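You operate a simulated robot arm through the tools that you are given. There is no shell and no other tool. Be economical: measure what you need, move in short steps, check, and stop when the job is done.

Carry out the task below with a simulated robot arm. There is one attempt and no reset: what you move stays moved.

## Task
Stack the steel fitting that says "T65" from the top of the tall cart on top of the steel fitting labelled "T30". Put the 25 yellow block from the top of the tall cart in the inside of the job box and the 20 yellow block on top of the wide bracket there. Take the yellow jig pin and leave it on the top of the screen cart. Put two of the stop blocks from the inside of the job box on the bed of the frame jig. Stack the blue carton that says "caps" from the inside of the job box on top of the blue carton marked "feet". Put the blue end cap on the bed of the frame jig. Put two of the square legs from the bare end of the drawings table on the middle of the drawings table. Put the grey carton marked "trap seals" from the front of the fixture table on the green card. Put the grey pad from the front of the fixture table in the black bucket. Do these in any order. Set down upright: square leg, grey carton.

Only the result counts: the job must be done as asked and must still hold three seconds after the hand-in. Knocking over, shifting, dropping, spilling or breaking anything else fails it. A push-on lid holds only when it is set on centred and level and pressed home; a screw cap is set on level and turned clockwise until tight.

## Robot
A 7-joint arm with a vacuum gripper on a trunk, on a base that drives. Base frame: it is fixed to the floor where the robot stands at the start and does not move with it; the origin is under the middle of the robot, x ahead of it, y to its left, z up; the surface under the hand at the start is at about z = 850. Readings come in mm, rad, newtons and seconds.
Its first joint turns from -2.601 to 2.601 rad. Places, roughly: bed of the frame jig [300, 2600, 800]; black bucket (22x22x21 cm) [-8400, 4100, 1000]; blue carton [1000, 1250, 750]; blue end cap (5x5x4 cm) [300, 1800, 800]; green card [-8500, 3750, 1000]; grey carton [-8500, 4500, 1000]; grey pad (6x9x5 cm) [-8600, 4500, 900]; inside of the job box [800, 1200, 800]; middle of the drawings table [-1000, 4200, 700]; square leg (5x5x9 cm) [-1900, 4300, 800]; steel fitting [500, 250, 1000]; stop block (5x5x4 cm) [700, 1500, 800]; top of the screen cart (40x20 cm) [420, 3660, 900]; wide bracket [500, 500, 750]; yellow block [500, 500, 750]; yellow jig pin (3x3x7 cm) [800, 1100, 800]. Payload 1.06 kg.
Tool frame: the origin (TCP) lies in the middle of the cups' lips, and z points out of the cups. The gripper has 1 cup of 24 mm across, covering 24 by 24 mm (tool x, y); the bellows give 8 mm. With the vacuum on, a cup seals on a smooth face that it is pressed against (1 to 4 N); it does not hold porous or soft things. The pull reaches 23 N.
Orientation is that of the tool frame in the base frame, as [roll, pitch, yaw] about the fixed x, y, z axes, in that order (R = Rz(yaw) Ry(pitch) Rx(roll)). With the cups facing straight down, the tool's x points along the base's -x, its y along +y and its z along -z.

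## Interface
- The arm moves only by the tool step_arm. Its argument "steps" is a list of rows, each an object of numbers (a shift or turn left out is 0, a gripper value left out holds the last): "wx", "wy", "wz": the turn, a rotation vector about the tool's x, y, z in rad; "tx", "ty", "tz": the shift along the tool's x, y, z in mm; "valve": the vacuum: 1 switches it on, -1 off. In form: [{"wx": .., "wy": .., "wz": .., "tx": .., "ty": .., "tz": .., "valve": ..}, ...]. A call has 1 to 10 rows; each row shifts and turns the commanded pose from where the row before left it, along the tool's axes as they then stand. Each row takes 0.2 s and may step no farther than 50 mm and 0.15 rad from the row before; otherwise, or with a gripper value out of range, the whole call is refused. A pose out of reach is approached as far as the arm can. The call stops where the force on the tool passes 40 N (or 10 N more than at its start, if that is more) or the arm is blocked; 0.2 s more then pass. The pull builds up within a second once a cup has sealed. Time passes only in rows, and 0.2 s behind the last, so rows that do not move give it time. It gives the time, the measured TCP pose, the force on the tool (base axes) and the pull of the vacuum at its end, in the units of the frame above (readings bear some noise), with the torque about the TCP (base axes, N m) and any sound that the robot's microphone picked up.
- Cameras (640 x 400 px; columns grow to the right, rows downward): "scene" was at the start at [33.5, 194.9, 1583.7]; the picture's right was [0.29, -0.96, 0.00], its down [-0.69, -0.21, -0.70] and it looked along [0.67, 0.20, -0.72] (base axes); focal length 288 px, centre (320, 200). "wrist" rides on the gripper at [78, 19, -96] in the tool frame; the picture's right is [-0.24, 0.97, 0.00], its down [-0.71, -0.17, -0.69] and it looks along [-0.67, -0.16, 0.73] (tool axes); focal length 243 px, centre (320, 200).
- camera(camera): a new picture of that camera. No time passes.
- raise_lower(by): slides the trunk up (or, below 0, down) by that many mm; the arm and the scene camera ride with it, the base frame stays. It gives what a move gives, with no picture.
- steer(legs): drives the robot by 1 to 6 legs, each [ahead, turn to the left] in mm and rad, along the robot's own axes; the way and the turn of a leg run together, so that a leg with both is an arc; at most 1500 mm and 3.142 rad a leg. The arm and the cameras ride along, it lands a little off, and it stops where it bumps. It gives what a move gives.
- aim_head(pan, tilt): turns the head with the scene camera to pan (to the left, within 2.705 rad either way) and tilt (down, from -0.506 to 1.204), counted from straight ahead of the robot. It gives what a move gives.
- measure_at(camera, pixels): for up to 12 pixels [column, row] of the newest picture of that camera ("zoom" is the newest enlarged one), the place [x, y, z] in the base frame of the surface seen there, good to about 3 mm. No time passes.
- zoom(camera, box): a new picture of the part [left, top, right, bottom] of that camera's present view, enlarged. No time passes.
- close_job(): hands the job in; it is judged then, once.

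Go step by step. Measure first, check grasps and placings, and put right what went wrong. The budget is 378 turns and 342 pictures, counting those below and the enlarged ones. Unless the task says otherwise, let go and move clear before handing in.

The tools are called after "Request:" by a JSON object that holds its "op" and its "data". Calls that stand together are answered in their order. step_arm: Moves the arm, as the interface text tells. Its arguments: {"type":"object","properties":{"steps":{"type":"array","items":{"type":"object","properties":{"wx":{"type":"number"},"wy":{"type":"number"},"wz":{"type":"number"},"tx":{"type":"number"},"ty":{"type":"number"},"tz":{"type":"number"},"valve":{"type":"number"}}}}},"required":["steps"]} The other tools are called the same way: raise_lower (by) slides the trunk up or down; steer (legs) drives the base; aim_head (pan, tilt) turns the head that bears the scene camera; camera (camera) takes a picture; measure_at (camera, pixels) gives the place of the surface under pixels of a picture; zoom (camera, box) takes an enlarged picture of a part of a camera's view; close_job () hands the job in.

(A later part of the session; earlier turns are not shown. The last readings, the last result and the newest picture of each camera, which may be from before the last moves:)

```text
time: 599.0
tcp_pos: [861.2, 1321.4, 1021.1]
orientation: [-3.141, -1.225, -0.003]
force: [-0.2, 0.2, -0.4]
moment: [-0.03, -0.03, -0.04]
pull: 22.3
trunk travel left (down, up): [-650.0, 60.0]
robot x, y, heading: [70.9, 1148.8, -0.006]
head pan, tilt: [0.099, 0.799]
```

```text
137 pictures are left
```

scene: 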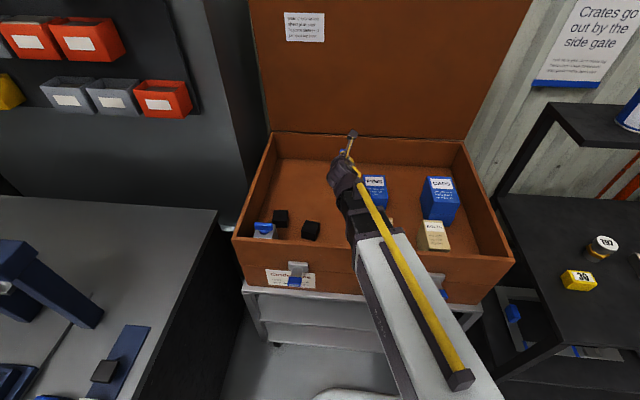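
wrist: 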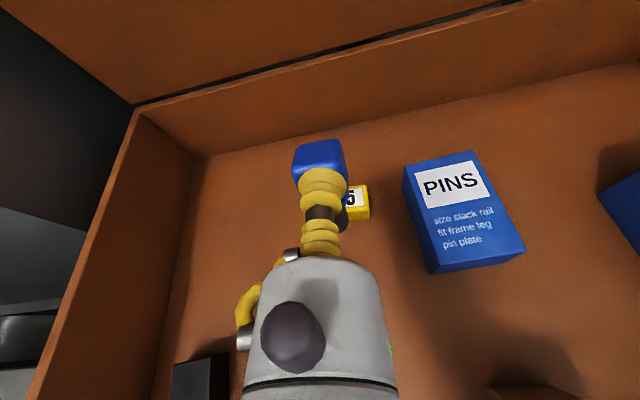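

Request:
{"op": "measure_at", "data": {"camera": "wrist", "pixels": [[357, 200], [365, 190], [366, 215], [352, 188], [318, 150], [340, 145], [345, 225], [300, 170]]}}

Request:
{"op": "zoom", "data": {"camera": "scene", "box": [310, 115, 430, 235]}}

```text
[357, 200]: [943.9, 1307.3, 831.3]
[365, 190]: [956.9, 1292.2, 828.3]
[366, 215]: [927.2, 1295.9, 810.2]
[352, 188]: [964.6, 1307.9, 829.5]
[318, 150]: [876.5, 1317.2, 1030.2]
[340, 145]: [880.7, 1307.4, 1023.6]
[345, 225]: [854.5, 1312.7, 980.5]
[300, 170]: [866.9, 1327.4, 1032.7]
```

```text
3.33 times, centred on (370, 175) of scene
```

zoom: 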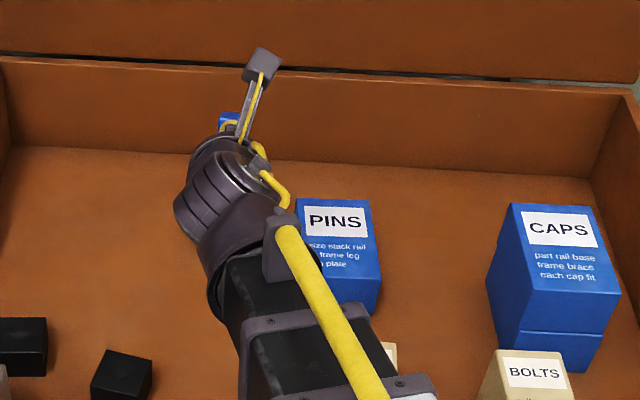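

Everything clear. Lowering toward the floor in front of the 25 block (its face at x≈928).

Request:
{"op": "step_arm", "data": {"steps": [{"tx": -34.2, "ty": 0.8, "tz": 23.2}, {"tx": -34.2, "ty": 0.8, "tz": 23.2}, {"tx": -34.2, "ty": 0.8, "tz": 23.2}, {"tx": -34.1, "ty": 0.6, "tz": 23.2}, {}]}}

Request:
{"op": "camera", "data": {"camera": "wrist"}}

Request:
{"op": "zoom", "data": {"camera": "scene", "box": [290, 140, 450, 270]}}

```text
time: 600.2
tcp_pos: [900.7, 1317.6, 860.2]
orientation: [-3.141, -1.223, -0.003]
force: [-0.2, 0.0, -0.9]
moment: [0.02, -0.03, -0.04]
pull: 22.9
trunk travel left (down, up): [-650.0, 60.0]
robot x, y, heading: [72.3, 1148.2, -0.009]
head pan, tilt: [0.099, 0.799]
```

```text
135 pictures are left
```

wrist: 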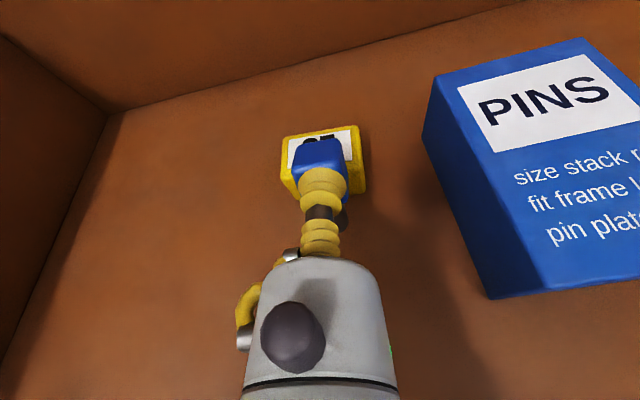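

```text
3.08 times, centred on (370, 205) of scene
```

zoom: 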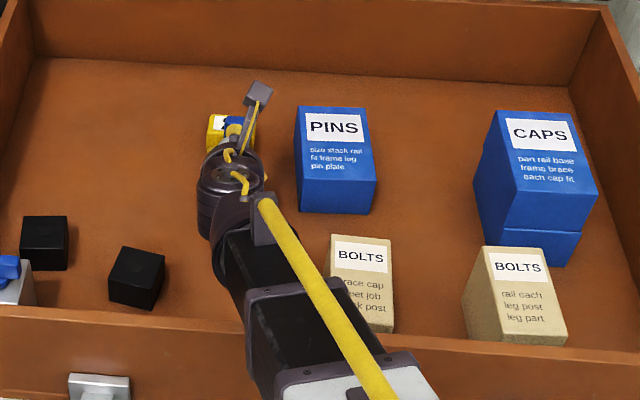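

Request:
{"op": "step_arm", "data": {"steps": [{"tx": -9.4, "tz": 3.4}, {"tx": -3.8, "tz": 1.4}, {}]}}

Request:
{"op": "step_arm", "data": {"steps": [{"tx": -1.9, "tz": 0.7}, {"tx": -1.9, "tz": 0.7}, {}]}}

```text
time: 601.0
tcp_pos: [900.8, 1317.2, 847.1]
orientation: [-3.14, -1.223, -0.002]
force: [-0.5, 0.1, -0.1]
moment: [-0.03, -0.01, -0.02]
pull: 23.4
trunk travel left (down, up): [-650.0, 60.0]
robot x, y, heading: [67.4, 1148.4, -0.004]
head pan, tilt: [0.099, 0.799]
```

```text
time: 601.8
tcp_pos: [901.9, 1318.1, 842.2]
orientation: [-3.141, -1.223, -0.004]
force: [0.2, -0.1, 0.1]
moment: [0.0, -0.02, -0.02]
pull: 22.8
trunk travel left (down, up): [-650.0, 60.0]
robot x, y, heading: [72.1, 1146.8, -0.006]
head pan, tilt: [0.099, 0.799]
```

Request:
{"op": "step_arm", "data": {"steps": [{"tx": -1.9, "tz": 0.7}, {}]}}

Request:
{"op": "step_arm", "data": {"steps": [{"tx": -1.9, "tz": 0.7}, {}]}}

```text
time: 602.4
tcp_pos: [901.4, 1316.9, 840.7]
orientation: [-3.141, -1.223, -0.004]
force: [0.5, 0.0, 1.8]
moment: [-0.01, 0.01, -0.04]
pull: 22.7
trunk travel left (down, up): [-650.0, 60.0]
robot x, y, heading: [71.2, 1151.3, -0.007]
head pan, tilt: [0.099, 0.799]
```

```text
time: 603.0
tcp_pos: [899.8, 1317.9, 840.4]
orientation: [3.141, -1.225, -0.004]
force: [-1.1, 0.4, 12.2]
moment: [0.02, 0.07, -0.05]
pull: 23.7
trunk travel left (down, up): [-650.0, 60.0]
robot x, y, heading: [72.8, 1146.7, -0.01]
head pan, tilt: [0.099, 0.799]
```

Tip touches the floor. I'll ease up 1 mm and nudge +x until the head meets the block.

Request:
{"op": "step_arm", "data": {"steps": [{"tx": 1.2, "tz": -0.4}, {"tx": 0.7, "tz": 1.9}, {"tx": 0.7, "tz": 1.9}, {}]}}

Request:
{"op": "zoom", "data": {"camera": "wrist", "box": [260, 100, 400, 240]}}

```text
time: 604.0
tcp_pos: [905.7, 1317.7, 840.2]
orientation: [-3.14, -1.224, -0.003]
force: [-1.2, 0.8, 1.0]
moment: [-0.02, 0.05, -0.02]
pull: 22.7
trunk travel left (down, up): [-650.0, 60.0]
robot x, y, heading: [72.0, 1148.0, -0.004]
head pan, tilt: [0.099, 0.799]
```

```text
2.86 times, centred on (330, 170) of wrist
```

zoom: 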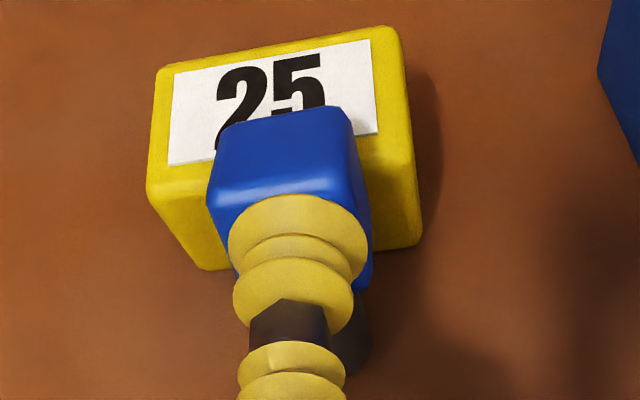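

Head is at the block edge. Releasing and backing off along the tool.

Request:
{"op": "step_arm", "data": {"steps": [{"valve": -1}, {}, {}, {}, {"tz": -3}, {"tz": -10}, {"tz": -30}, {"tz": -40}]}}

Request:
{"op": "zoom", "data": {"camera": "wrist", "box": [220, 80, 420, 240]}}

```text
time: 605.8
tcp_pos: [827.1, 1319.1, 868.8]
orientation: [-3.141, -1.224, -0.005]
force: [-0.8, 0.1, -0.7]
moment: [0.01, 0.01, 0.0]
pull: 0.1
trunk travel left (down, up): [-650.0, 60.0]
robot x, y, heading: [69.5, 1143.7, -0.008]
head pan, tilt: [0.099, 0.799]
```

```text
2.50 times, centred on (320, 160) of wrist
```

zoom: 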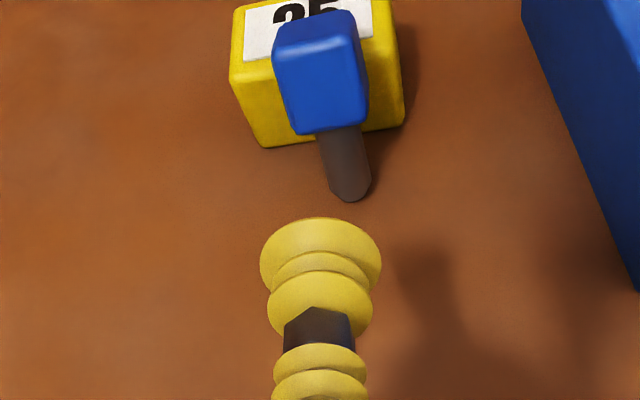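

The pin leans on the block. I'll measure its top face to set the grip angle.

Request:
{"op": "measure_at", "data": {"camera": "zoom", "pixels": [[285, 50], [310, 20], [350, 15], [355, 40], [320, 40], [300, 70], [340, 110], [305, 125], [345, 140], [350, 195], [345, 170], [280, 20]]}}

Request:
{"op": "camera", "data": {"camera": "scene"}}

Request:
{"op": "zoom", "data": {"camera": "scene", "box": [310, 150, 400, 220]}}

```text
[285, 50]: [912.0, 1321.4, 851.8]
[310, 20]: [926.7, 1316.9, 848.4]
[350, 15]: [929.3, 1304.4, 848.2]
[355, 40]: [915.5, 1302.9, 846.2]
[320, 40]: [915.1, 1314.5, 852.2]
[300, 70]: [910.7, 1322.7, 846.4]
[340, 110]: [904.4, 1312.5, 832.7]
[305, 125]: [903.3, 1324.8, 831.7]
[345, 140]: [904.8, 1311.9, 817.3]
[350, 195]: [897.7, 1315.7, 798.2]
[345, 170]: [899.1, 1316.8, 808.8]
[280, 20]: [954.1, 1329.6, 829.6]
```

```text
131 pictures are left
```

scene: 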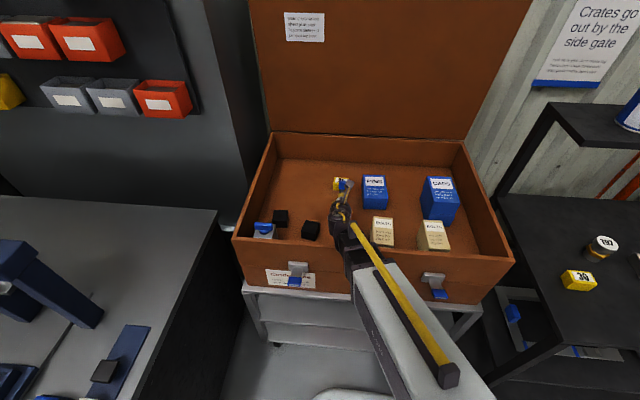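

```text
5.71 times, centred on (355, 185) of scene
```

zoom: 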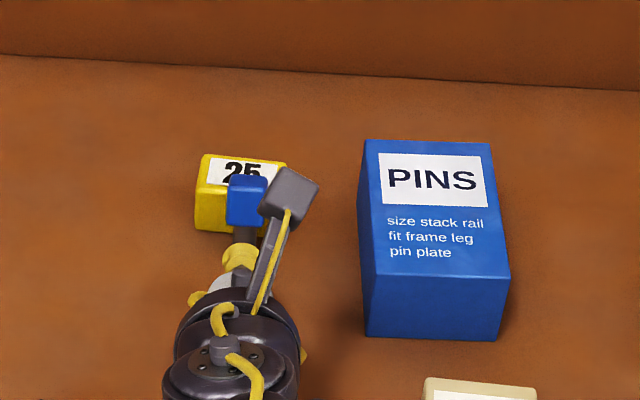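

Top centre is about (920,1313,850), leaning roughly 0.28 rad toward +x. I'll raise, swing the tool back to point down with a matching lean.

Request:
{"op": "step_arm", "data": {"steps": [{"tx": 32.8, "tz": -19.8}, {"tx": 32.8, "tz": -19.8}, {"tx": 32.8, "tz": -19.8}, {"tx": 32.8, "tz": -19.8}, {}]}}

Request:
{"op": "step_arm", "data": {"steps": [{"wy": -0.15}, {"wy": -0.15}, {"wy": -0.15}, {"wy": -0.15}, {"wy": -0.15}, {"wy": -0.15}, {"wy": -0.15}, {"wy": -0.15}, {"wy": -0.15}, {"wy": -0.15}]}}

Request:
{"op": "camera", "data": {"camera": "wrist"}}

```text
time: 607.0
tcp_pos: [797.6, 1317.9, 1019.3]
orientation: [-3.14, -1.223, -0.003]
force: [-0.3, 0.6, -0.3]
moment: [0.02, -0.02, 0.01]
pull: 0.2
trunk travel left (down, up): [-650.0, 60.0]
robot x, y, heading: [68.8, 1143.2, -0.007]
head pan, tilt: [0.099, 0.799]
```

```text
time: 609.2
tcp_pos: [797.6, 1318.7, 1018.6]
orientation: [3.141, 0.277, -0.002]
force: [-0.9, 0.8, -0.2]
moment: [0.0, 0.0, -0.02]
pull: 0.0
trunk travel left (down, up): [-650.0, 60.0]
robot x, y, heading: [73.5, 1147.0, -0.005]
head pan, tilt: [0.099, 0.799]
```

```text
129 pictures are left
```

wrist: 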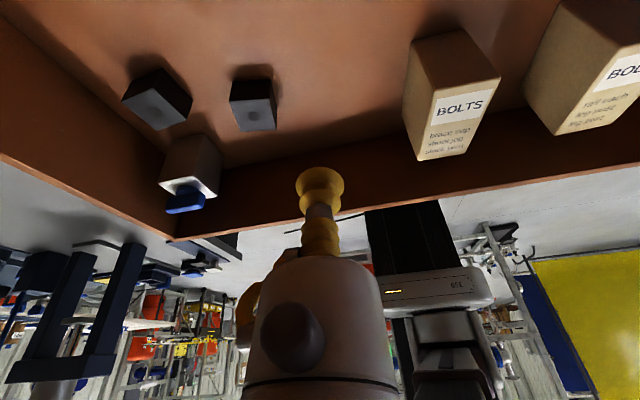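

Request:
{"op": "step_arm", "data": {"steps": [{"tx": 41, "ty": 1.4, "tz": 9.7}, {"tx": 41, "ty": 1.4, "tz": 9.7}, {"tx": 41, "ty": 1.4, "tz": 9.7}, {"tx": 40.8, "ty": 1.5, "tz": 9.7}, {}]}}

Request:
{"op": "camera", "data": {"camera": "wrist"}}

Request:
{"op": "zoom", "data": {"camera": "wrist", "box": [260, 40, 400, 180]}}

```text
time: 610.4
tcp_pos: [946.4, 1311.7, 937.3]
orientation: [-3.14, 0.275, -0.004]
force: [0.4, 0.3, 0.1]
moment: [0.0, 0.02, -0.03]
pull: 0.1
trunk travel left (down, up): [-650.0, 60.0]
robot x, y, heading: [66.6, 1148.2, -0.007]
head pan, tilt: [0.099, 0.799]
```

```text
128 pictures are left
```

wrist: 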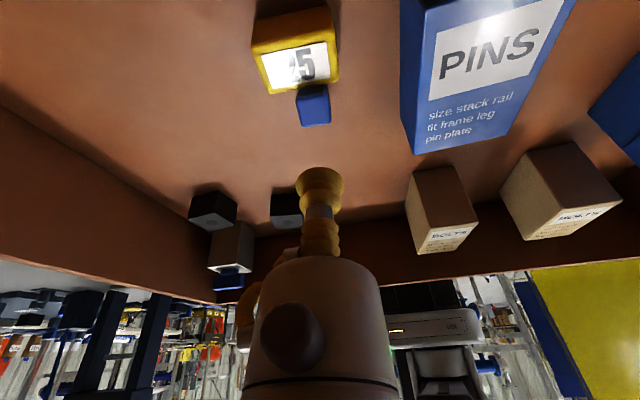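

```text
2.86 times, centred on (330, 110) of wrist
```

zoom: 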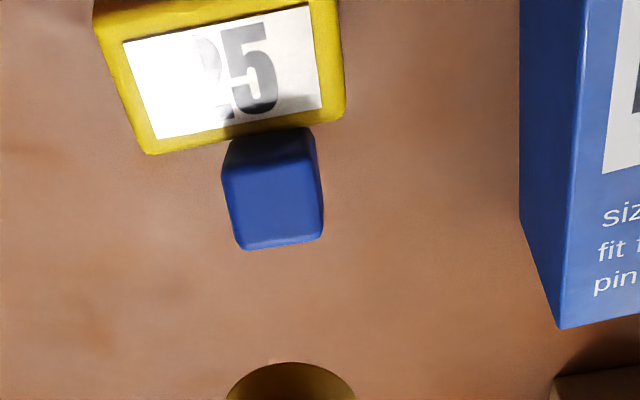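

Request:
{"op": "measure_at", "data": {"camera": "zoom", "pixels": [[272, 205], [230, 178], [318, 172], [320, 232], [245, 242], [240, 150], [300, 140], [272, 245], [272, 175]]}}

```text
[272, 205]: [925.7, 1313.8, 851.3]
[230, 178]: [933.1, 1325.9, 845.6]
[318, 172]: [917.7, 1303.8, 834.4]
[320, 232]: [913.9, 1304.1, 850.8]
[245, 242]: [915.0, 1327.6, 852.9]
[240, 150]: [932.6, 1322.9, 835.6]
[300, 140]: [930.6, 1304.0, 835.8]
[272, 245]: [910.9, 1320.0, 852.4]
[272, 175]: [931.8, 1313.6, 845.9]
```

Top face centre is (922,1314.5,849.5), on the tool's axis. Approaching gently for the seal.

Request:
{"op": "step_arm", "data": {"steps": [{"ty": -2.8, "tz": 40}, {"tz": 40}, {"tz": 7, "valve": 1}, {"tz": 2}, {"tz": 1}, {}, {"tz": 1}, {}, {}]}}

```text
time: 612.4
tcp_pos: [919.8, 1314.8, 849.9]
orientation: [-3.141, 0.275, -0.003]
force: [1.4, -0.8, 8.8]
moment: [-0.01, 0.08, 0.0]
pull: 23.3
trunk travel left (down, up): [-650.0, 60.0]
robot x, y, heading: [71.3, 1150.7, -0.007]
head pan, tilt: [0.099, 0.799]
```

Sealed on the top face. Lift and untilt so the pin hangs vertical, then inspect.

Request:
{"op": "step_arm", "data": {"steps": [{"tx": -4, "tz": -9}, {"tx": -15.2, "tz": -42.5}, {"tx": -15.2, "tz": -42.5}, {"tx": -15.2, "tz": -42.5}, {"wy": 0.15}, {"wy": 0.14}, {}]}}

Request:
{"op": "camera", "data": {"camera": "wrist"}}

Request:
{"op": "camera", "data": {"camera": "scene"}}

Request:
{"op": "zoom", "data": {"camera": "scene", "box": [310, 110, 400, 200]}}

```text
time: 614.0
tcp_pos: [908.9, 1314.8, 994.9]
orientation: [-3.141, -0.017, -0.004]
force: [-0.2, 0.3, -0.7]
moment: [0.06, -0.02, 0.03]
pull: 23.0
trunk travel left (down, up): [-650.0, 60.0]
robot x, y, heading: [66.5, 1145.9, -0.003]
head pan, tilt: [0.099, 0.799]
```

```text
126 pictures are left
```

wrist: 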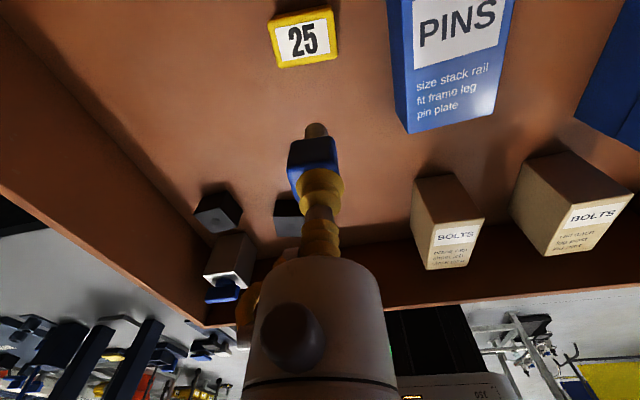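

```text
125 pictures are left
```

scene: 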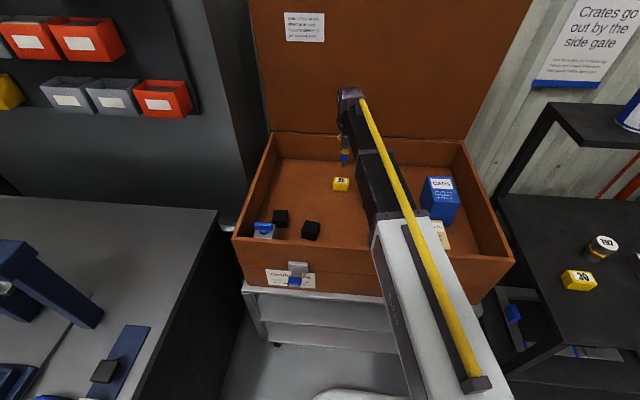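

```text
4.44 times, centred on (355, 155) of scene
```

zoom: 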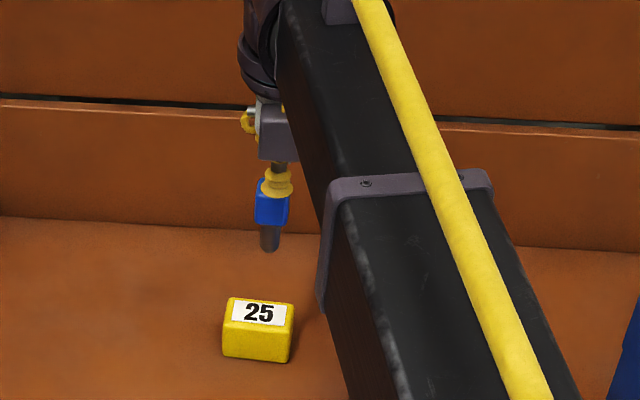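

Request:
{"op": "measure_at", "data": {"camera": "zoom", "pixels": [[270, 190], [270, 200], [270, 215], [270, 230], [270, 238], [270, 246], [264, 232], [276, 232], [258, 205], [286, 205]]}}

Request:
{"op": "zoom", "data": {"camera": "wrist", "box": [270, 110, 370, 220]}}

Request:
{"op": "measure_at", "data": {"camera": "wrist", "pixels": [[315, 128], [316, 132], [316, 137], [315, 150], [312, 165], [308, 132], [324, 132], [291, 160], [335, 155]]}}

```text
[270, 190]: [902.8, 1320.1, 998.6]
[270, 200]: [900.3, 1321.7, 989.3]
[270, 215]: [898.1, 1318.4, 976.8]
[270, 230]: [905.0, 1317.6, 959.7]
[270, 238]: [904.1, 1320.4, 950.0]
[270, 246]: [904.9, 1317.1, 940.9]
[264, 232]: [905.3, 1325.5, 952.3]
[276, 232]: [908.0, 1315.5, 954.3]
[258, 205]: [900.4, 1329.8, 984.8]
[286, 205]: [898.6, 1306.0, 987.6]
```

```text
3.64 times, centred on (320, 165) of wrist
```

zoom: 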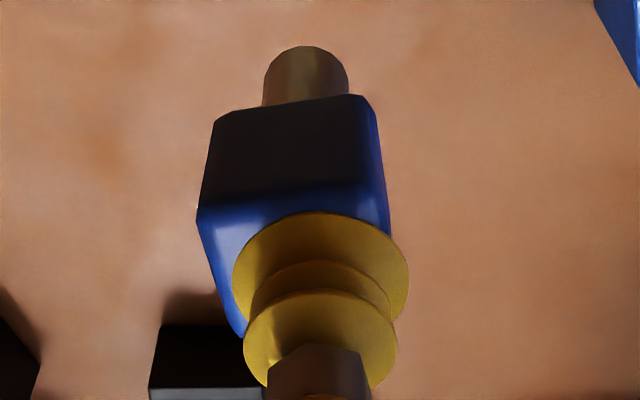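

```text
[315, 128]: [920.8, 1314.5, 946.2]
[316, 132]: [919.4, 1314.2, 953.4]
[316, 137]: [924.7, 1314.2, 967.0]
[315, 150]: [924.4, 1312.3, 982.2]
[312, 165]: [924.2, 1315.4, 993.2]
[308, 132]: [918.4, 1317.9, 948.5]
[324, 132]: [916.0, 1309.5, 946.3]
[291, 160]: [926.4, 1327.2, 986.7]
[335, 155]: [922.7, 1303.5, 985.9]
```

The pin now hangs vertical from its top. I'll carry it to its original spot (about (647,1318)) and lower it.

Request:
{"op": "step_arm", "data": {"steps": [{"tx": -44, "ty": -0.4}, {"tx": -44, "ty": -0.4}, {"tx": -44, "ty": -0.4}, {"tx": -44, "ty": -0.4}, {"tx": -44, "ty": -0.4}, {"tx": -44.5, "ty": -0.4}, {"tz": 40}, {"tz": 40}, {"tz": 30}, {}]}}

Request:
{"op": "camera", "data": {"camera": "wrist"}}

Request:
{"op": "zoom", "data": {"camera": "scene", "box": [290, 180, 400, 270]}}

```text
time: 616.2
tcp_pos: [646.6, 1319.0, 880.2]
orientation: [3.142, -0.015, -0.003]
force: [0.1, -0.9, -0.8]
moment: [0.02, 0.01, 0.02]
pull: 23.1
trunk travel left (down, up): [-650.0, 60.0]
robot x, y, heading: [71.1, 1149.2, -0.007]
head pan, tilt: [0.099, 0.799]
```

```text
122 pictures are left
```

wrist: 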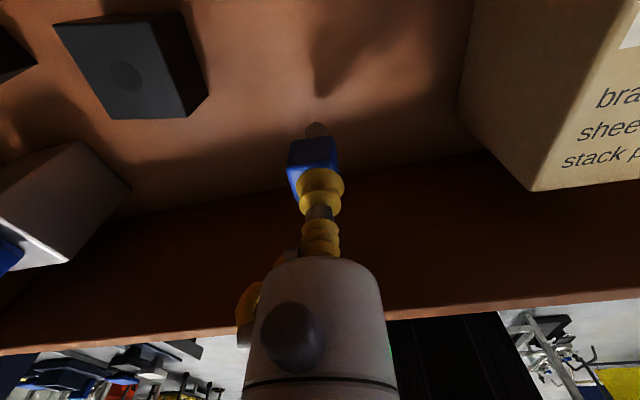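

```text
4.44 times, centred on (345, 225) of scene
```

zoom: 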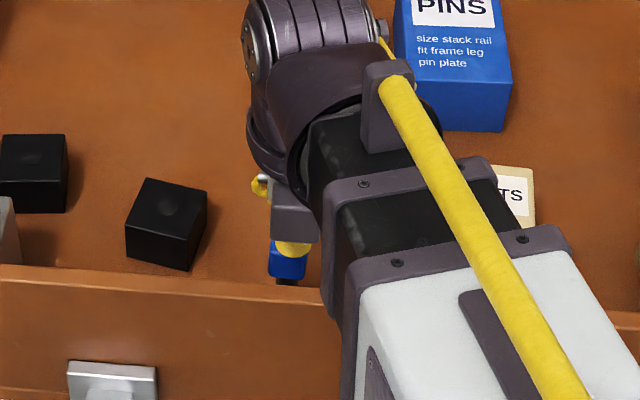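

Request:
{"op": "step_arm", "data": {"steps": [{"tx": -1.5, "tz": 20}, {"tz": 4}, {}]}}

Request:
{"op": "step_arm", "data": {"steps": [{"tz": 1.5}, {}, {"tz": 1.5}, {}]}}

```text
time: 617.0
tcp_pos: [645.9, 1318.0, 855.8]
orientation: [-3.142, -0.013, -0.004]
force: [-0.3, 0.3, 0.2]
moment: [-0.02, 0.0, 0.01]
pull: 22.8
trunk travel left (down, up): [-650.0, 60.0]
robot x, y, heading: [68.8, 1148.3, -0.006]
head pan, tilt: [0.099, 0.799]
```

```text
time: 618.0
tcp_pos: [646.4, 1318.2, 853.5]
orientation: [3.141, -0.014, -0.004]
force: [0.2, 1.4, 0.6]
moment: [0.03, 0.0, -0.01]
pull: 23.0
trunk travel left (down, up): [-650.0, 60.0]
robot x, y, heading: [69.5, 1149.1, -0.006]
head pan, tilt: [0.099, 0.799]
```

Request:
{"op": "step_arm", "data": {"steps": [{"tz": 1}, {}]}}

Request:
{"op": "step_arm", "data": {"steps": [{"tz": 1}, {}]}}

```text
time: 618.6
tcp_pos: [645.7, 1318.9, 852.0]
orientation: [3.141, -0.014, -0.002]
force: [-0.6, 0.0, -0.6]
moment: [0.01, 0.04, -0.01]
pull: 22.6
trunk travel left (down, up): [-650.0, 60.0]
robot x, y, heading: [72.3, 1146.2, -0.009]
head pan, tilt: [0.099, 0.799]
```

```text
time: 619.2
tcp_pos: [645.4, 1318.5, 850.0]
orientation: [3.14, -0.014, -0.003]
force: [-0.5, -0.7, 0.8]
moment: [0.03, -0.03, -0.02]
pull: 23.0
trunk travel left (down, up): [-650.0, 60.0]
robot x, y, heading: [73.5, 1144.6, -0.005]
head pan, tilt: [0.099, 0.799]
```

Request:
{"op": "step_arm", "data": {"steps": [{"tz": 1}, {}]}}

Request:
{"op": "step_arm", "data": {"steps": [{"tz": 0.7}, {}]}}

```text
time: 619.8
tcp_pos: [644.6, 1317.8, 851.1]
orientation: [-3.141, -0.015, -0.004]
force: [0.4, 0.2, 8.3]
moment: [0.01, -0.03, -0.02]
pull: 23.1
trunk travel left (down, up): [-650.0, 60.0]
robot x, y, heading: [69.5, 1147.1, -0.002]
head pan, tilt: [0.099, 0.799]
```

```text
time: 620.4
tcp_pos: [646.2, 1317.5, 850.0]
orientation: [-3.141, -0.015, -0.002]
force: [0.4, -0.4, 10.1]
moment: [0.0, 0.0, 0.01]
pull: 22.9
trunk travel left (down, up): [-650.0, 60.0]
robot x, y, heading: [70.1, 1146.1, -0.005]
head pan, tilt: [0.099, 0.799]
```

Contact. Ease, release and rise straight and slowly.

Request:
{"op": "step_arm", "data": {"steps": [{"tz": -0.8}, {"valve": -1}, {}, {}, {}, {}, {"tz": -3}, {"tz": -6}, {"tz": -20}, {"tz": -40}]}}

Request:
{"op": "camera", "data": {"camera": "wrist"}}

```text
time: 622.6
tcp_pos: [644.6, 1317.6, 919.1]
orientation: [-3.141, -0.016, -0.003]
force: [0.7, -0.8, -0.5]
moment: [-0.03, 0.0, 0.01]
pull: 0.1
trunk travel left (down, up): [-650.0, 60.0]
robot x, y, heading: [72.1, 1147.0, -0.004]
head pan, tilt: [0.099, 0.799]
```

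```text
120 pictures are left
```

wrist: 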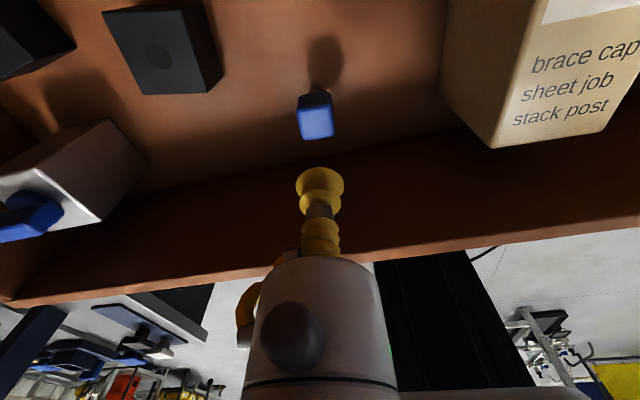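

The blue pin stands upright again. Now the second stop block at about (711,1416): rise and move over it.

Request:
{"op": "step_arm", "data": {"steps": [{"tz": -40}, {"tz": -30}, {"tx": 22, "ty": -33}, {"tx": 22, "ty": -33}, {"tx": 22, "ty": -32}, {"tz": 30}, {}]}}

Request:
{"op": "camera", "data": {"camera": "wrist"}}

```text
time: 624.2
tcp_pos: [711.1, 1416.1, 959.4]
orientation: [-3.141, -0.014, -0.003]
force: [-0.3, 0.7, -0.1]
moment: [-0.05, -0.05, 0.04]
pull: 0.0
trunk travel left (down, up): [-650.0, 60.0]
robot x, y, heading: [67.2, 1144.7, -0.003]
head pan, tilt: [0.099, 0.799]
```

```text
119 pictures are left
```

wrist: 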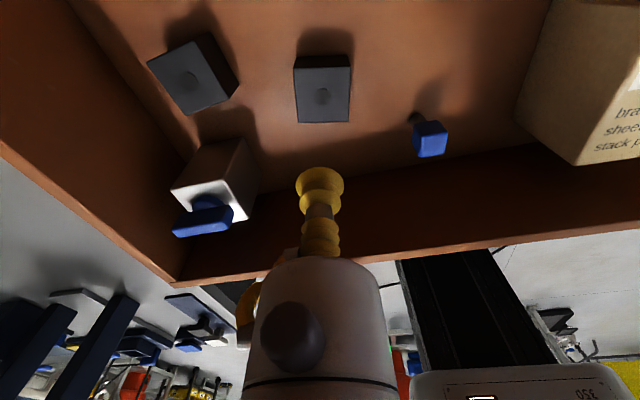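

Request:
{"op": "measure_at", "data": {"camera": "wrist", "pixels": [[322, 96], [296, 70], [348, 68], [349, 120], [300, 121], [430, 138], [413, 118]]}}

```text
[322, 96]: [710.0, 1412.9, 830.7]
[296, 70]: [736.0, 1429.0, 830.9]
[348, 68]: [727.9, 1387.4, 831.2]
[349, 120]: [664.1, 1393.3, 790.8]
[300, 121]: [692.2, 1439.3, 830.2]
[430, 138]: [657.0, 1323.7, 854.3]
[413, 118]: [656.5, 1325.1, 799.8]
```

Request:
{"op": "step_arm", "data": {"steps": [{"ty": 2.5, "tz": 45}, {"tz": 45}, {"tz": 30}, {"tz": 6, "valve": 1}, {"tz": 3}, {"tz": 1.5}, {}, {}, {}]}}

```text
time: 626.2
tcp_pos: [712.8, 1414.0, 830.7]
orientation: [3.14, -0.014, -0.002]
force: [2.8, -0.2, 4.3]
moment: [0.02, 0.1, -0.01]
pull: 22.8
trunk travel left (down, up): [-650.0, 60.0]
robot x, y, heading: [65.6, 1148.7, -0.0]
head pan, tilt: [0.099, 0.799]
```

Block sealed. Lift it straight up and well clear.

Request:
{"op": "step_arm", "data": {"steps": [{"tz": -10}, {"tz": -45}, {"tz": -45}, {"tz": -45}, {"tz": -45}, {"tz": -40}, {"wz": 0.145}, {"wz": 0.145}, {"wz": 0.145}, {"wz": 0.145}]}}

Request:
{"op": "step_arm", "data": {"steps": [{"wz": 0.145}, {"wz": 0.145}, {"wz": 0.145}, {"wz": 0.145}, {"wz": 0.145}, {"wz": 0.145}, {"wz": 0.145}, {"wz": 0.145}, {"wz": 0.145}, {"wz": 0.145}]}}

Request:
{"op": "step_arm", "data": {"steps": [{"wz": 0.145}, {"wz": 0.145}, {"wz": 0.145}, {"wz": 0.145}, {"wz": 0.145}, {"wz": 0.145}, {"wz": 0.145}, {"wz": 0.0966}, {}]}}

Request:
{"op": "camera", "data": {"camera": "wrist"}}

```text
time: 628.4
tcp_pos: [708.6, 1413.2, 1061.1]
orientation: [-3.133, -0.012, -0.586]
force: [0.3, -0.3, -4.5]
moment: [0.0, -0.01, -0.01]
pull: 23.0
trunk travel left (down, up): [-650.0, 60.0]
robot x, y, heading: [71.8, 1144.0, -0.006]
head pan, tilt: [0.099, 0.799]
```

```text
time: 630.6
tcp_pos: [711.1, 1414.4, 1059.2]
orientation: [-3.13, 0.007, -2.036]
force: [0.2, 0.9, -4.0]
moment: [-0.03, 0.01, -0.03]
pull: 23.3
trunk travel left (down, up): [-650.0, 60.0]
robot x, y, heading: [67.8, 1147.8, -0.005]
head pan, tilt: [0.099, 0.799]
```

```text
time: 632.6
tcp_pos: [709.5, 1413.9, 1059.8]
orientation: [-3.14, 0.014, 3.137]
force: [0.3, -0.4, -3.8]
moment: [0.01, -0.02, 0.03]
pull: 22.7
trunk travel left (down, up): [-650.0, 60.0]
robot x, y, heading: [70.5, 1143.6, -0.01]
head pan, tilt: [0.099, 0.799]
```

```text
118 pictures are left
```

wrist: 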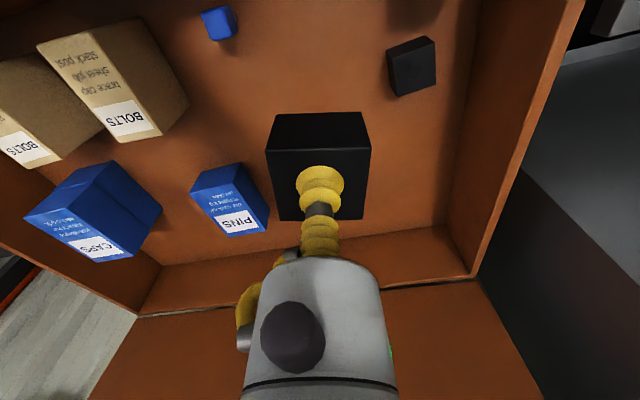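

Request:
{"op": "step_arm", "data": {"steps": [{"tx": 10.7, "ty": -44, "wy": 0.013}, {"tx": 10.7, "ty": -44}, {"tx": 10.7, "ty": -44}, {"tx": 10.7, "ty": -44}, {"tx": 10.7, "ty": -44}, {"tx": 10.7, "ty": -44}, {}]}}

```text
time: 634.2
tcp_pos: [644.7, 1149.6, 1059.1]
orientation: [-3.14, -0.001, 3.137]
force: [0.0, 0.2, -3.2]
moment: [0.03, 0.1, -0.01]
pull: 22.7
trunk travel left (down, up): [-650.0, 60.0]
robot x, y, heading: [72.9, 1146.5, -0.009]
head pan, tilt: [0.099, 0.799]
```

Arm retracted with block held. Driving to the floor pin's area at about (-620,3520).

Request:
{"op": "steer", "data": {"legs": [[-562, 0], [0, 1.635], [1400, 0], [974, 0], [0, -1.626]]}}

Request:
{"op": "aim_head", "data": {"pan": 0.1, "tilt": 0.9}}

Request:
{"op": "camera", "data": {"camera": "scene"}}

```text
time: 656.5
tcp_pos: [-19.5, 3529.8, 1058.1]
orientation: [3.139, 0.0, 3.141]
force: [-1.0, 0.2, -4.8]
moment: [-0.01, 0.02, 0.01]
pull: 23.0
trunk travel left (down, up): [-650.0, 60.0]
robot x, y, heading: [-594.1, 3527.0, -0.004]
head pan, tilt: [0.099, 0.799]
```

```text
time: 657.2
tcp_pos: [-20.5, 3528.0, 1059.5]
orientation: [3.142, 0.001, -3.141]
force: [0.5, 0.3, -3.7]
moment: [0.01, 0.02, -0.02]
pull: 22.7
trunk travel left (down, up): [-650.0, 60.0]
robot x, y, heading: [-597.0, 3522.3, -0.006]
head pan, tilt: [0.099, 0.901]
```

```text
117 pictures are left
```

scene: 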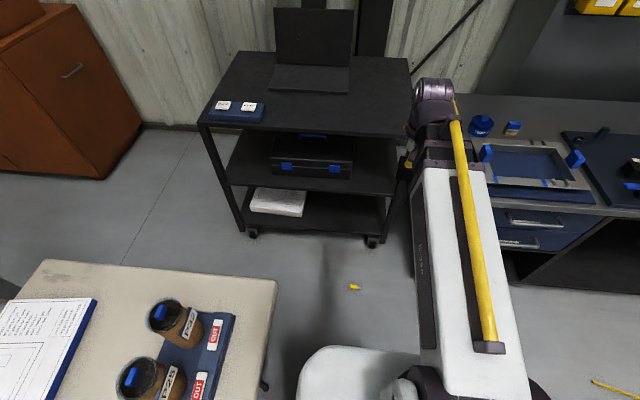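

Request:
{"op": "zoom", "data": {"camera": "scene", "box": [330, 270, 378, 306]}}

Request:
{"op": "measure_at", "data": {"camera": "zoom", "pixels": [[300, 220], [270, 200], [330, 220], [350, 230]]}}

```text
11.11 times, centred on (354, 288) of scene
```

zoom: 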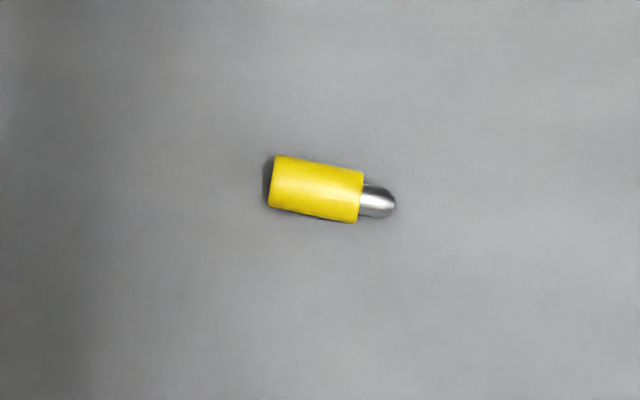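

```text
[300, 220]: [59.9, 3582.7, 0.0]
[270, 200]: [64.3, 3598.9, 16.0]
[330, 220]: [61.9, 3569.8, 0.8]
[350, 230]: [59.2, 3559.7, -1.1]
```

The pin hasn't moved. I'll move the block above the pin's tip and lower the trunk.

Request:
{"op": "step_arm", "data": {"steps": [{"tx": -30}, {"tx": -30}, {"tx": -27}, {}]}}

Request:
{"op": "raise_lower", "data": {"by": -400}}

Request:
{"op": "raise_lower", "data": {"by": -235}}

Request:
{"op": "step_arm", "data": {"steps": [{"tz": 45}, {"tz": 45}, {"tz": 45}, {"tz": 45}, {"tz": 45}, {"tz": 45}, {}]}}

Request:
{"op": "camera", "data": {"camera": "wrist"}}

```text
time: 658.2
tcp_pos: [69.0, 3529.2, 1058.5]
orientation: [-3.142, 0.001, 3.14]
force: [0.6, 0.2, -4.0]
moment: [0.01, 0.01, -0.02]
pull: 23.0
trunk travel left (down, up): [-650.0, 60.0]
robot x, y, heading: [-593.2, 3526.7, -0.005]
head pan, tilt: [0.099, 0.901]
```

```text
time: 662.0
tcp_pos: [68.0, 3529.2, 657.3]
orientation: [-3.141, 0.002, 3.142]
force: [0.5, -0.3, -3.3]
moment: [0.05, 0.02, -0.01]
pull: 22.6
trunk travel left (down, up): [-250.0, 460.0]
robot x, y, heading: [-591.8, 3523.7, -0.004]
head pan, tilt: [0.099, 0.901]
```

```text
time: 664.5
tcp_pos: [68.3, 3528.7, 424.2]
orientation: [3.141, 0.002, -3.141]
force: [0.4, -0.7, -3.1]
moment: [-0.03, 0.01, 0.0]
pull: 22.8
trunk travel left (down, up): [-15.0, 695.0]
robot x, y, heading: [-592.8, 3528.0, -0.005]
head pan, tilt: [0.099, 0.901]
```

```text
time: 666.1
tcp_pos: [68.7, 3527.9, 153.3]
orientation: [3.141, 0.001, -3.141]
force: [-0.3, 0.2, -4.6]
moment: [0.01, 0.02, 0.0]
pull: 23.1
trunk travel left (down, up): [-15.0, 695.0]
robot x, y, heading: [-590.1, 3526.1, -0.003]
head pan, tilt: [0.099, 0.901]
```

```text
115 pictures are left
```

wrist: 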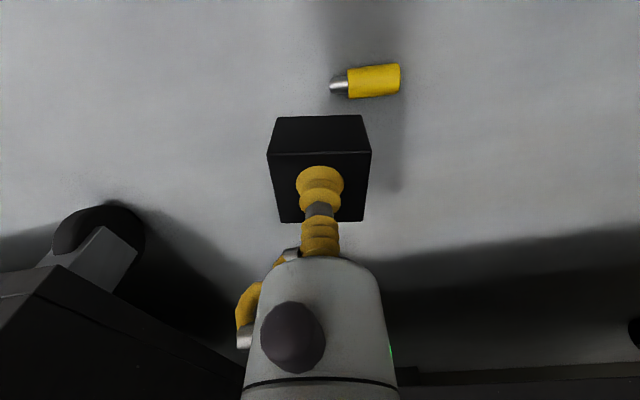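

Request:
{"op": "zoom", "data": {"camera": "wrist", "box": [250, 40, 430, 240]}}

Request:
{"op": "measure_at", "data": {"camera": "wrist", "pixels": [[332, 86], [346, 84], [350, 84], [374, 82], [398, 78], [338, 92], [270, 153], [370, 151], [363, 219], [281, 219], [362, 118], [278, 118]]}}

```text
2.00 times, centred on (340, 140) of wrist
```

zoom: 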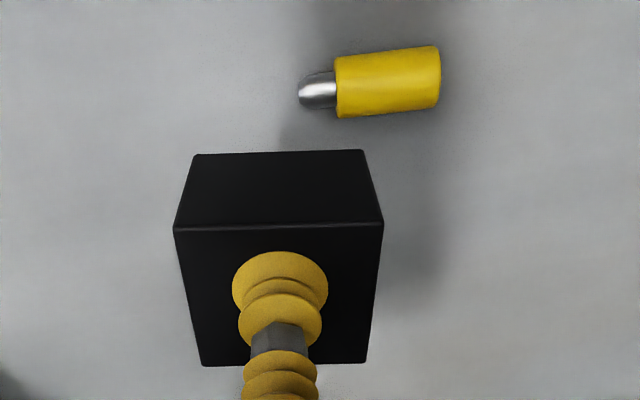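

```text
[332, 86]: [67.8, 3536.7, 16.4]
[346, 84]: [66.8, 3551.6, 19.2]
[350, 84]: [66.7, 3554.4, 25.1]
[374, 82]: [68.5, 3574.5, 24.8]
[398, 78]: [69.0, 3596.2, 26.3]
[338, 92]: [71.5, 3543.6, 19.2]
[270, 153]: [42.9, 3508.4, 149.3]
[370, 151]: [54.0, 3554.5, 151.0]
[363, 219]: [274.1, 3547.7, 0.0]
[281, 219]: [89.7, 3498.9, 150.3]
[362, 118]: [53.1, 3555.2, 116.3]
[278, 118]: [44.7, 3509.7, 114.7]
```

Pin tip spans y 3536–3553; the block is turned about -0.23 rad. I'll square it, shift 3 mm back, and lower it until it touches the tip.

Request:
{"op": "step_arm", "data": {"steps": [{"wz": -0.12}, {"wz": -0.115, "ty": -3}, {"tz": 40}, {"tz": 40}, {"tz": 6}, {}]}}

Request:
{"op": "camera", "data": {"camera": "wrist"}}

```text
time: 667.5
tcp_pos: [68.0, 3525.8, 66.6]
orientation: [3.141, 0.002, -2.905]
force: [-0.1, 0.8, -4.2]
moment: [0.02, -0.01, 0.01]
pull: 22.7
trunk travel left (down, up): [-15.0, 695.0]
robot x, y, heading: [-588.6, 3522.8, 0.001]
head pan, tilt: [0.099, 0.901]
```

```text
113 pictures are left
```

wrist: 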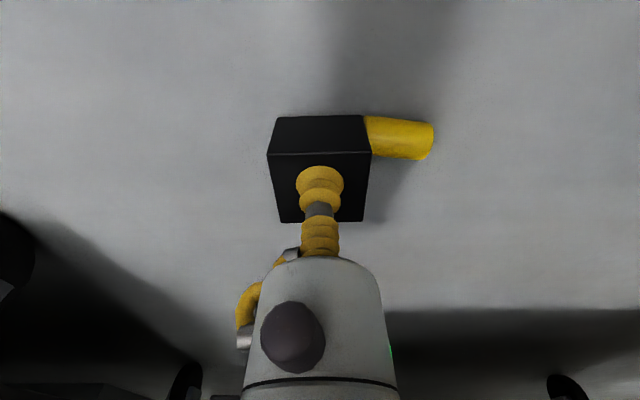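

Request:
{"op": "step_arm", "data": {"steps": [{"tz": 4}, {"tz": 2}, {}]}}

Request:
{"op": "step_arm", "data": {"steps": [{"tz": 1.5}, {}]}}

Request:
{"op": "step_arm", "data": {"steps": [{"tz": 1.5}, {}]}}

```text
time: 668.3
tcp_pos: [68.5, 3525.1, 62.5]
orientation: [-3.141, 0.003, -2.907]
force: [0.2, 0.3, -3.5]
moment: [-0.01, 0.03, 0.01]
pull: 22.6
trunk travel left (down, up): [-15.0, 695.0]
robot x, y, heading: [-589.1, 3525.3, 0.001]
head pan, tilt: [0.099, 0.901]
```

```text
time: 668.9
tcp_pos: [70.2, 3525.7, 60.1]
orientation: [-3.141, 0.002, -2.906]
force: [0.3, -1.6, 1.7]
moment: [0.09, 0.03, 0.02]
pull: 22.8
trunk travel left (down, up): [-15.0, 695.0]
robot x, y, heading: [-592.1, 3521.5, -0.003]
head pan, tilt: [0.099, 0.901]
```

```text
time: 669.5
tcp_pos: [68.8, 3525.3, 59.3]
orientation: [-3.141, 0.001, -2.906]
force: [-0.4, -4.1, 9.0]
moment: [0.14, 0.02, -0.01]
pull: 22.6
trunk travel left (down, up): [-15.0, 695.0]
robot x, y, heading: [-592.5, 3525.0, 0.001]
head pan, tilt: [0.099, 0.901]
```

Request:
{"op": "step_arm", "data": {"steps": [{"tz": 1.5}, {"tz": 1.5}, {}]}}

Request:
{"op": "camera", "data": {"camera": "wrist"}}

```text
time: 670.3
tcp_pos: [68.9, 3526.2, 56.1]
orientation: [3.141, 0.002, -2.906]
force: [-1.5, -5.2, 14.0]
moment: [0.24, 0.06, 0.02]
pull: 22.6
trunk travel left (down, up): [-15.0, 695.0]
robot x, y, heading: [-592.2, 3523.6, -0.004]
head pan, tilt: [0.099, 0.901]
```

```text
112 pictures are left
```

wrist: 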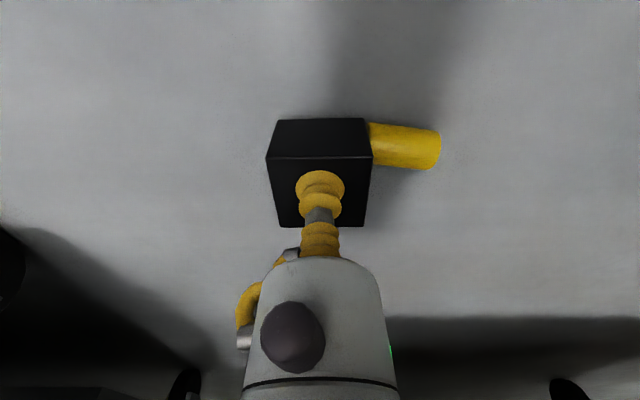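

The head has risen as planned. I'll release the block so its weight keeps the tip down, and rise.

Request:
{"op": "step_arm", "data": {"steps": [{"tz": -1}, {"valve": -1}, {}, {}, {}, {"tz": -5}, {"tz": -20}, {"tz": -45}, {"tz": -45}, {"tz": -45}]}}

Request:
{"op": "camera", "data": {"camera": "wrist"}}

Request:
{"op": "zoom", "data": {"camera": "wrist", "box": [260, 30, 440, 180]}}

```text
time: 672.5
tcp_pos: [67.7, 3526.2, 218.2]
orientation: [3.14, 0.001, -2.905]
force: [1.1, 0.2, -0.3]
moment: [-0.01, -0.02, 0.01]
pull: 0.1
trunk travel left (down, up): [-15.0, 695.0]
robot x, y, heading: [-592.3, 3525.6, -0.007]
head pan, tilt: [0.099, 0.901]
```

```text
111 pictures are left
```

wrist: 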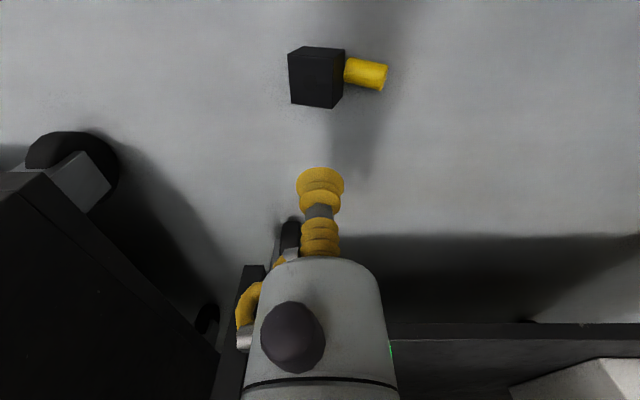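

```text
2.67 times, centred on (350, 105) of wrist
```

zoom: 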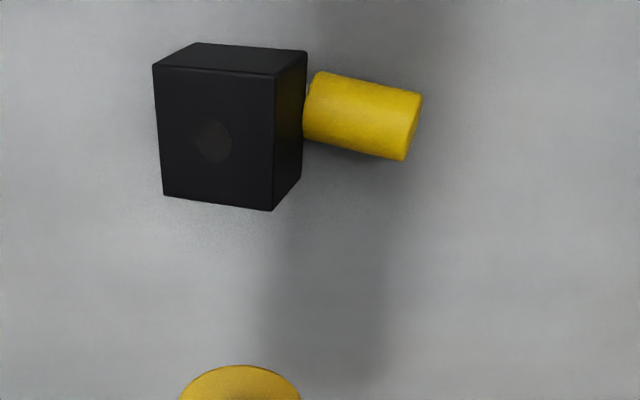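

The block holds the tip down with the head raised. Measuring the head's tilt and end face.

Request:
{"op": "measure_at", "data": {"camera": "zoom", "pixels": [[318, 85], [315, 120], [340, 125], [365, 130], [390, 135], [405, 138], [412, 115], [408, 150], [350, 150], [290, 120], [240, 60], [215, 140]]}}

Request:
{"op": "aim_head", "data": {"pan": 0.1, "tilt": 0.5}}

Request:
{"op": "camera", "data": {"camera": "scene"}}

```text
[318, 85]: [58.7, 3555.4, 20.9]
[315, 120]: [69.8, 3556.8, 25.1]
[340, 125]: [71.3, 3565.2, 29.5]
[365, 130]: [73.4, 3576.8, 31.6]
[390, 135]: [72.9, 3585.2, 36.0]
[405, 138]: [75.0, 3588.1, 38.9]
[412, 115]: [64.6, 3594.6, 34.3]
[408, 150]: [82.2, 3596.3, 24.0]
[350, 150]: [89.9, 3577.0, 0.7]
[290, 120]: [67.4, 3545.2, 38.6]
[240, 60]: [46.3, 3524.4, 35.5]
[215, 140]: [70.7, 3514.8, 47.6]
```

```text
time: 673.3
tcp_pos: [68.1, 3525.9, 216.5]
orientation: [-3.141, 0.002, -2.907]
force: [0.3, -0.7, 0.5]
moment: [0.02, -0.01, -0.01]
pull: 0.0
trunk travel left (down, up): [-15.0, 695.0]
robot x, y, heading: [-591.7, 3523.2, -0.005]
head pan, tilt: [0.099, 0.499]
```

```text
109 pictures are left
```

scene: 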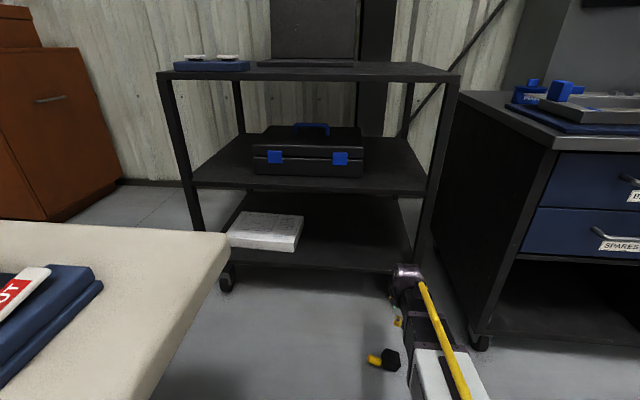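

The end face centre is about (75,3596,29), facing +y and upward about 0.41 rad. I'll move to the +y side, turn the tool to face it, starting at a safe height.

Request:
{"op": "step_arm", "data": {"steps": [{"tx": -14.7, "ty": 40.2, "tz": -15}, {"tx": -14.7, "ty": 40.2, "tz": -15}, {"tx": -14.7, "ty": 40.2, "tz": -15}, {"tx": -14.7, "ty": 40.2, "tz": -15}, {"wz": 0.13}, {"wz": 0.13}, {"wz": 0.115}, {}]}}

Request:
{"op": "step_arm", "data": {"steps": [{"wx": 0.145}, {"wx": 0.145}, {"wx": 0.145}, {"wx": 0.145}, {"wx": 0.145}, {"wx": 0.145}, {"wx": 0.145}, {"wx": 0.145}, {}]}}

Request:
{"op": "camera", "data": {"camera": "wrist"}}

Request:
{"op": "camera", "data": {"camera": "scene"}}

```text
time: 675.1
tcp_pos: [87.6, 3695.4, 277.7]
orientation: [3.141, 0.001, 2.999]
force: [-0.1, 0.0, -0.3]
moment: [0.02, -0.02, 0.01]
pull: 0.0
trunk travel left (down, up): [-15.0, 695.0]
robot x, y, heading: [-593.5, 3526.7, 0.001]
head pan, tilt: [0.099, 0.499]
```

```text
time: 677.1
tcp_pos: [87.0, 3694.5, 275.6]
orientation: [-1.984, 0.006, 3.009]
force: [0.0, -0.6, -0.5]
moment: [0.03, 0.03, -0.03]
pull: 0.1
trunk travel left (down, up): [-15.0, 695.0]
robot x, y, heading: [-594.5, 3527.4, -0.008]
head pan, tilt: [0.099, 0.499]
```

```text
108 pictures are left
```

wrist: 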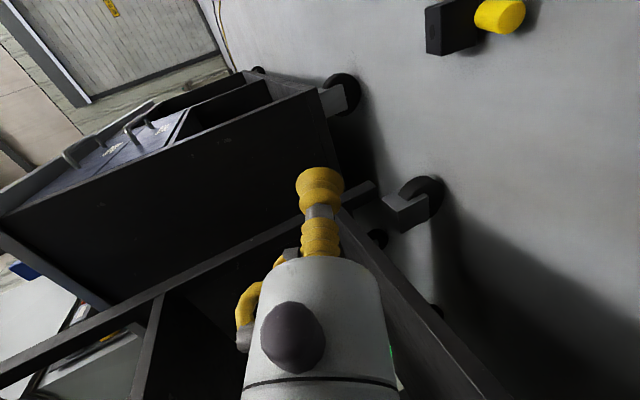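

```text
107 pictures are left
```

scene: 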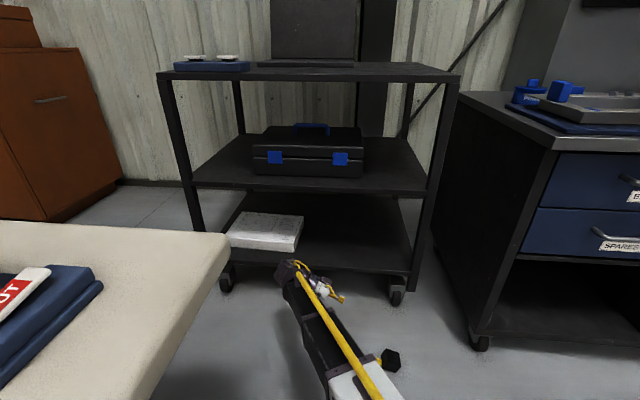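

Request:
{"op": "zoom", "data": {"camera": "wrist", "box": [420, 0, 560, 70]}}

Request:
{"op": "measure_at", "data": {"camera": "wrist", "pixels": [[510, 18], [503, 15], [518, 12], [522, 20], [512, 30], [500, 25], [508, 8], [480, 15]]}}

```text
4.57 times, centred on (490, 35) of wrist
```

zoom: 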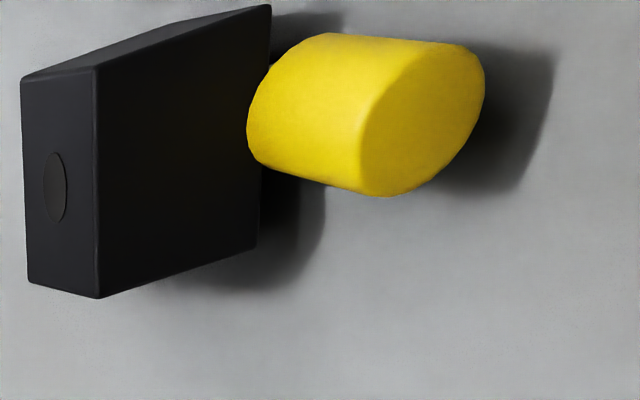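

```text
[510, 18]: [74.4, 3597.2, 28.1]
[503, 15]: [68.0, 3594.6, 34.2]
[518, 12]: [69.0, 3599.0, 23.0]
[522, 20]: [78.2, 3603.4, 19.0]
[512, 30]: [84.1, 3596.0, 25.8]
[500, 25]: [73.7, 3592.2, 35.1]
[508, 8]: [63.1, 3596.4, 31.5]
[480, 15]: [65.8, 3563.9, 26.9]
```

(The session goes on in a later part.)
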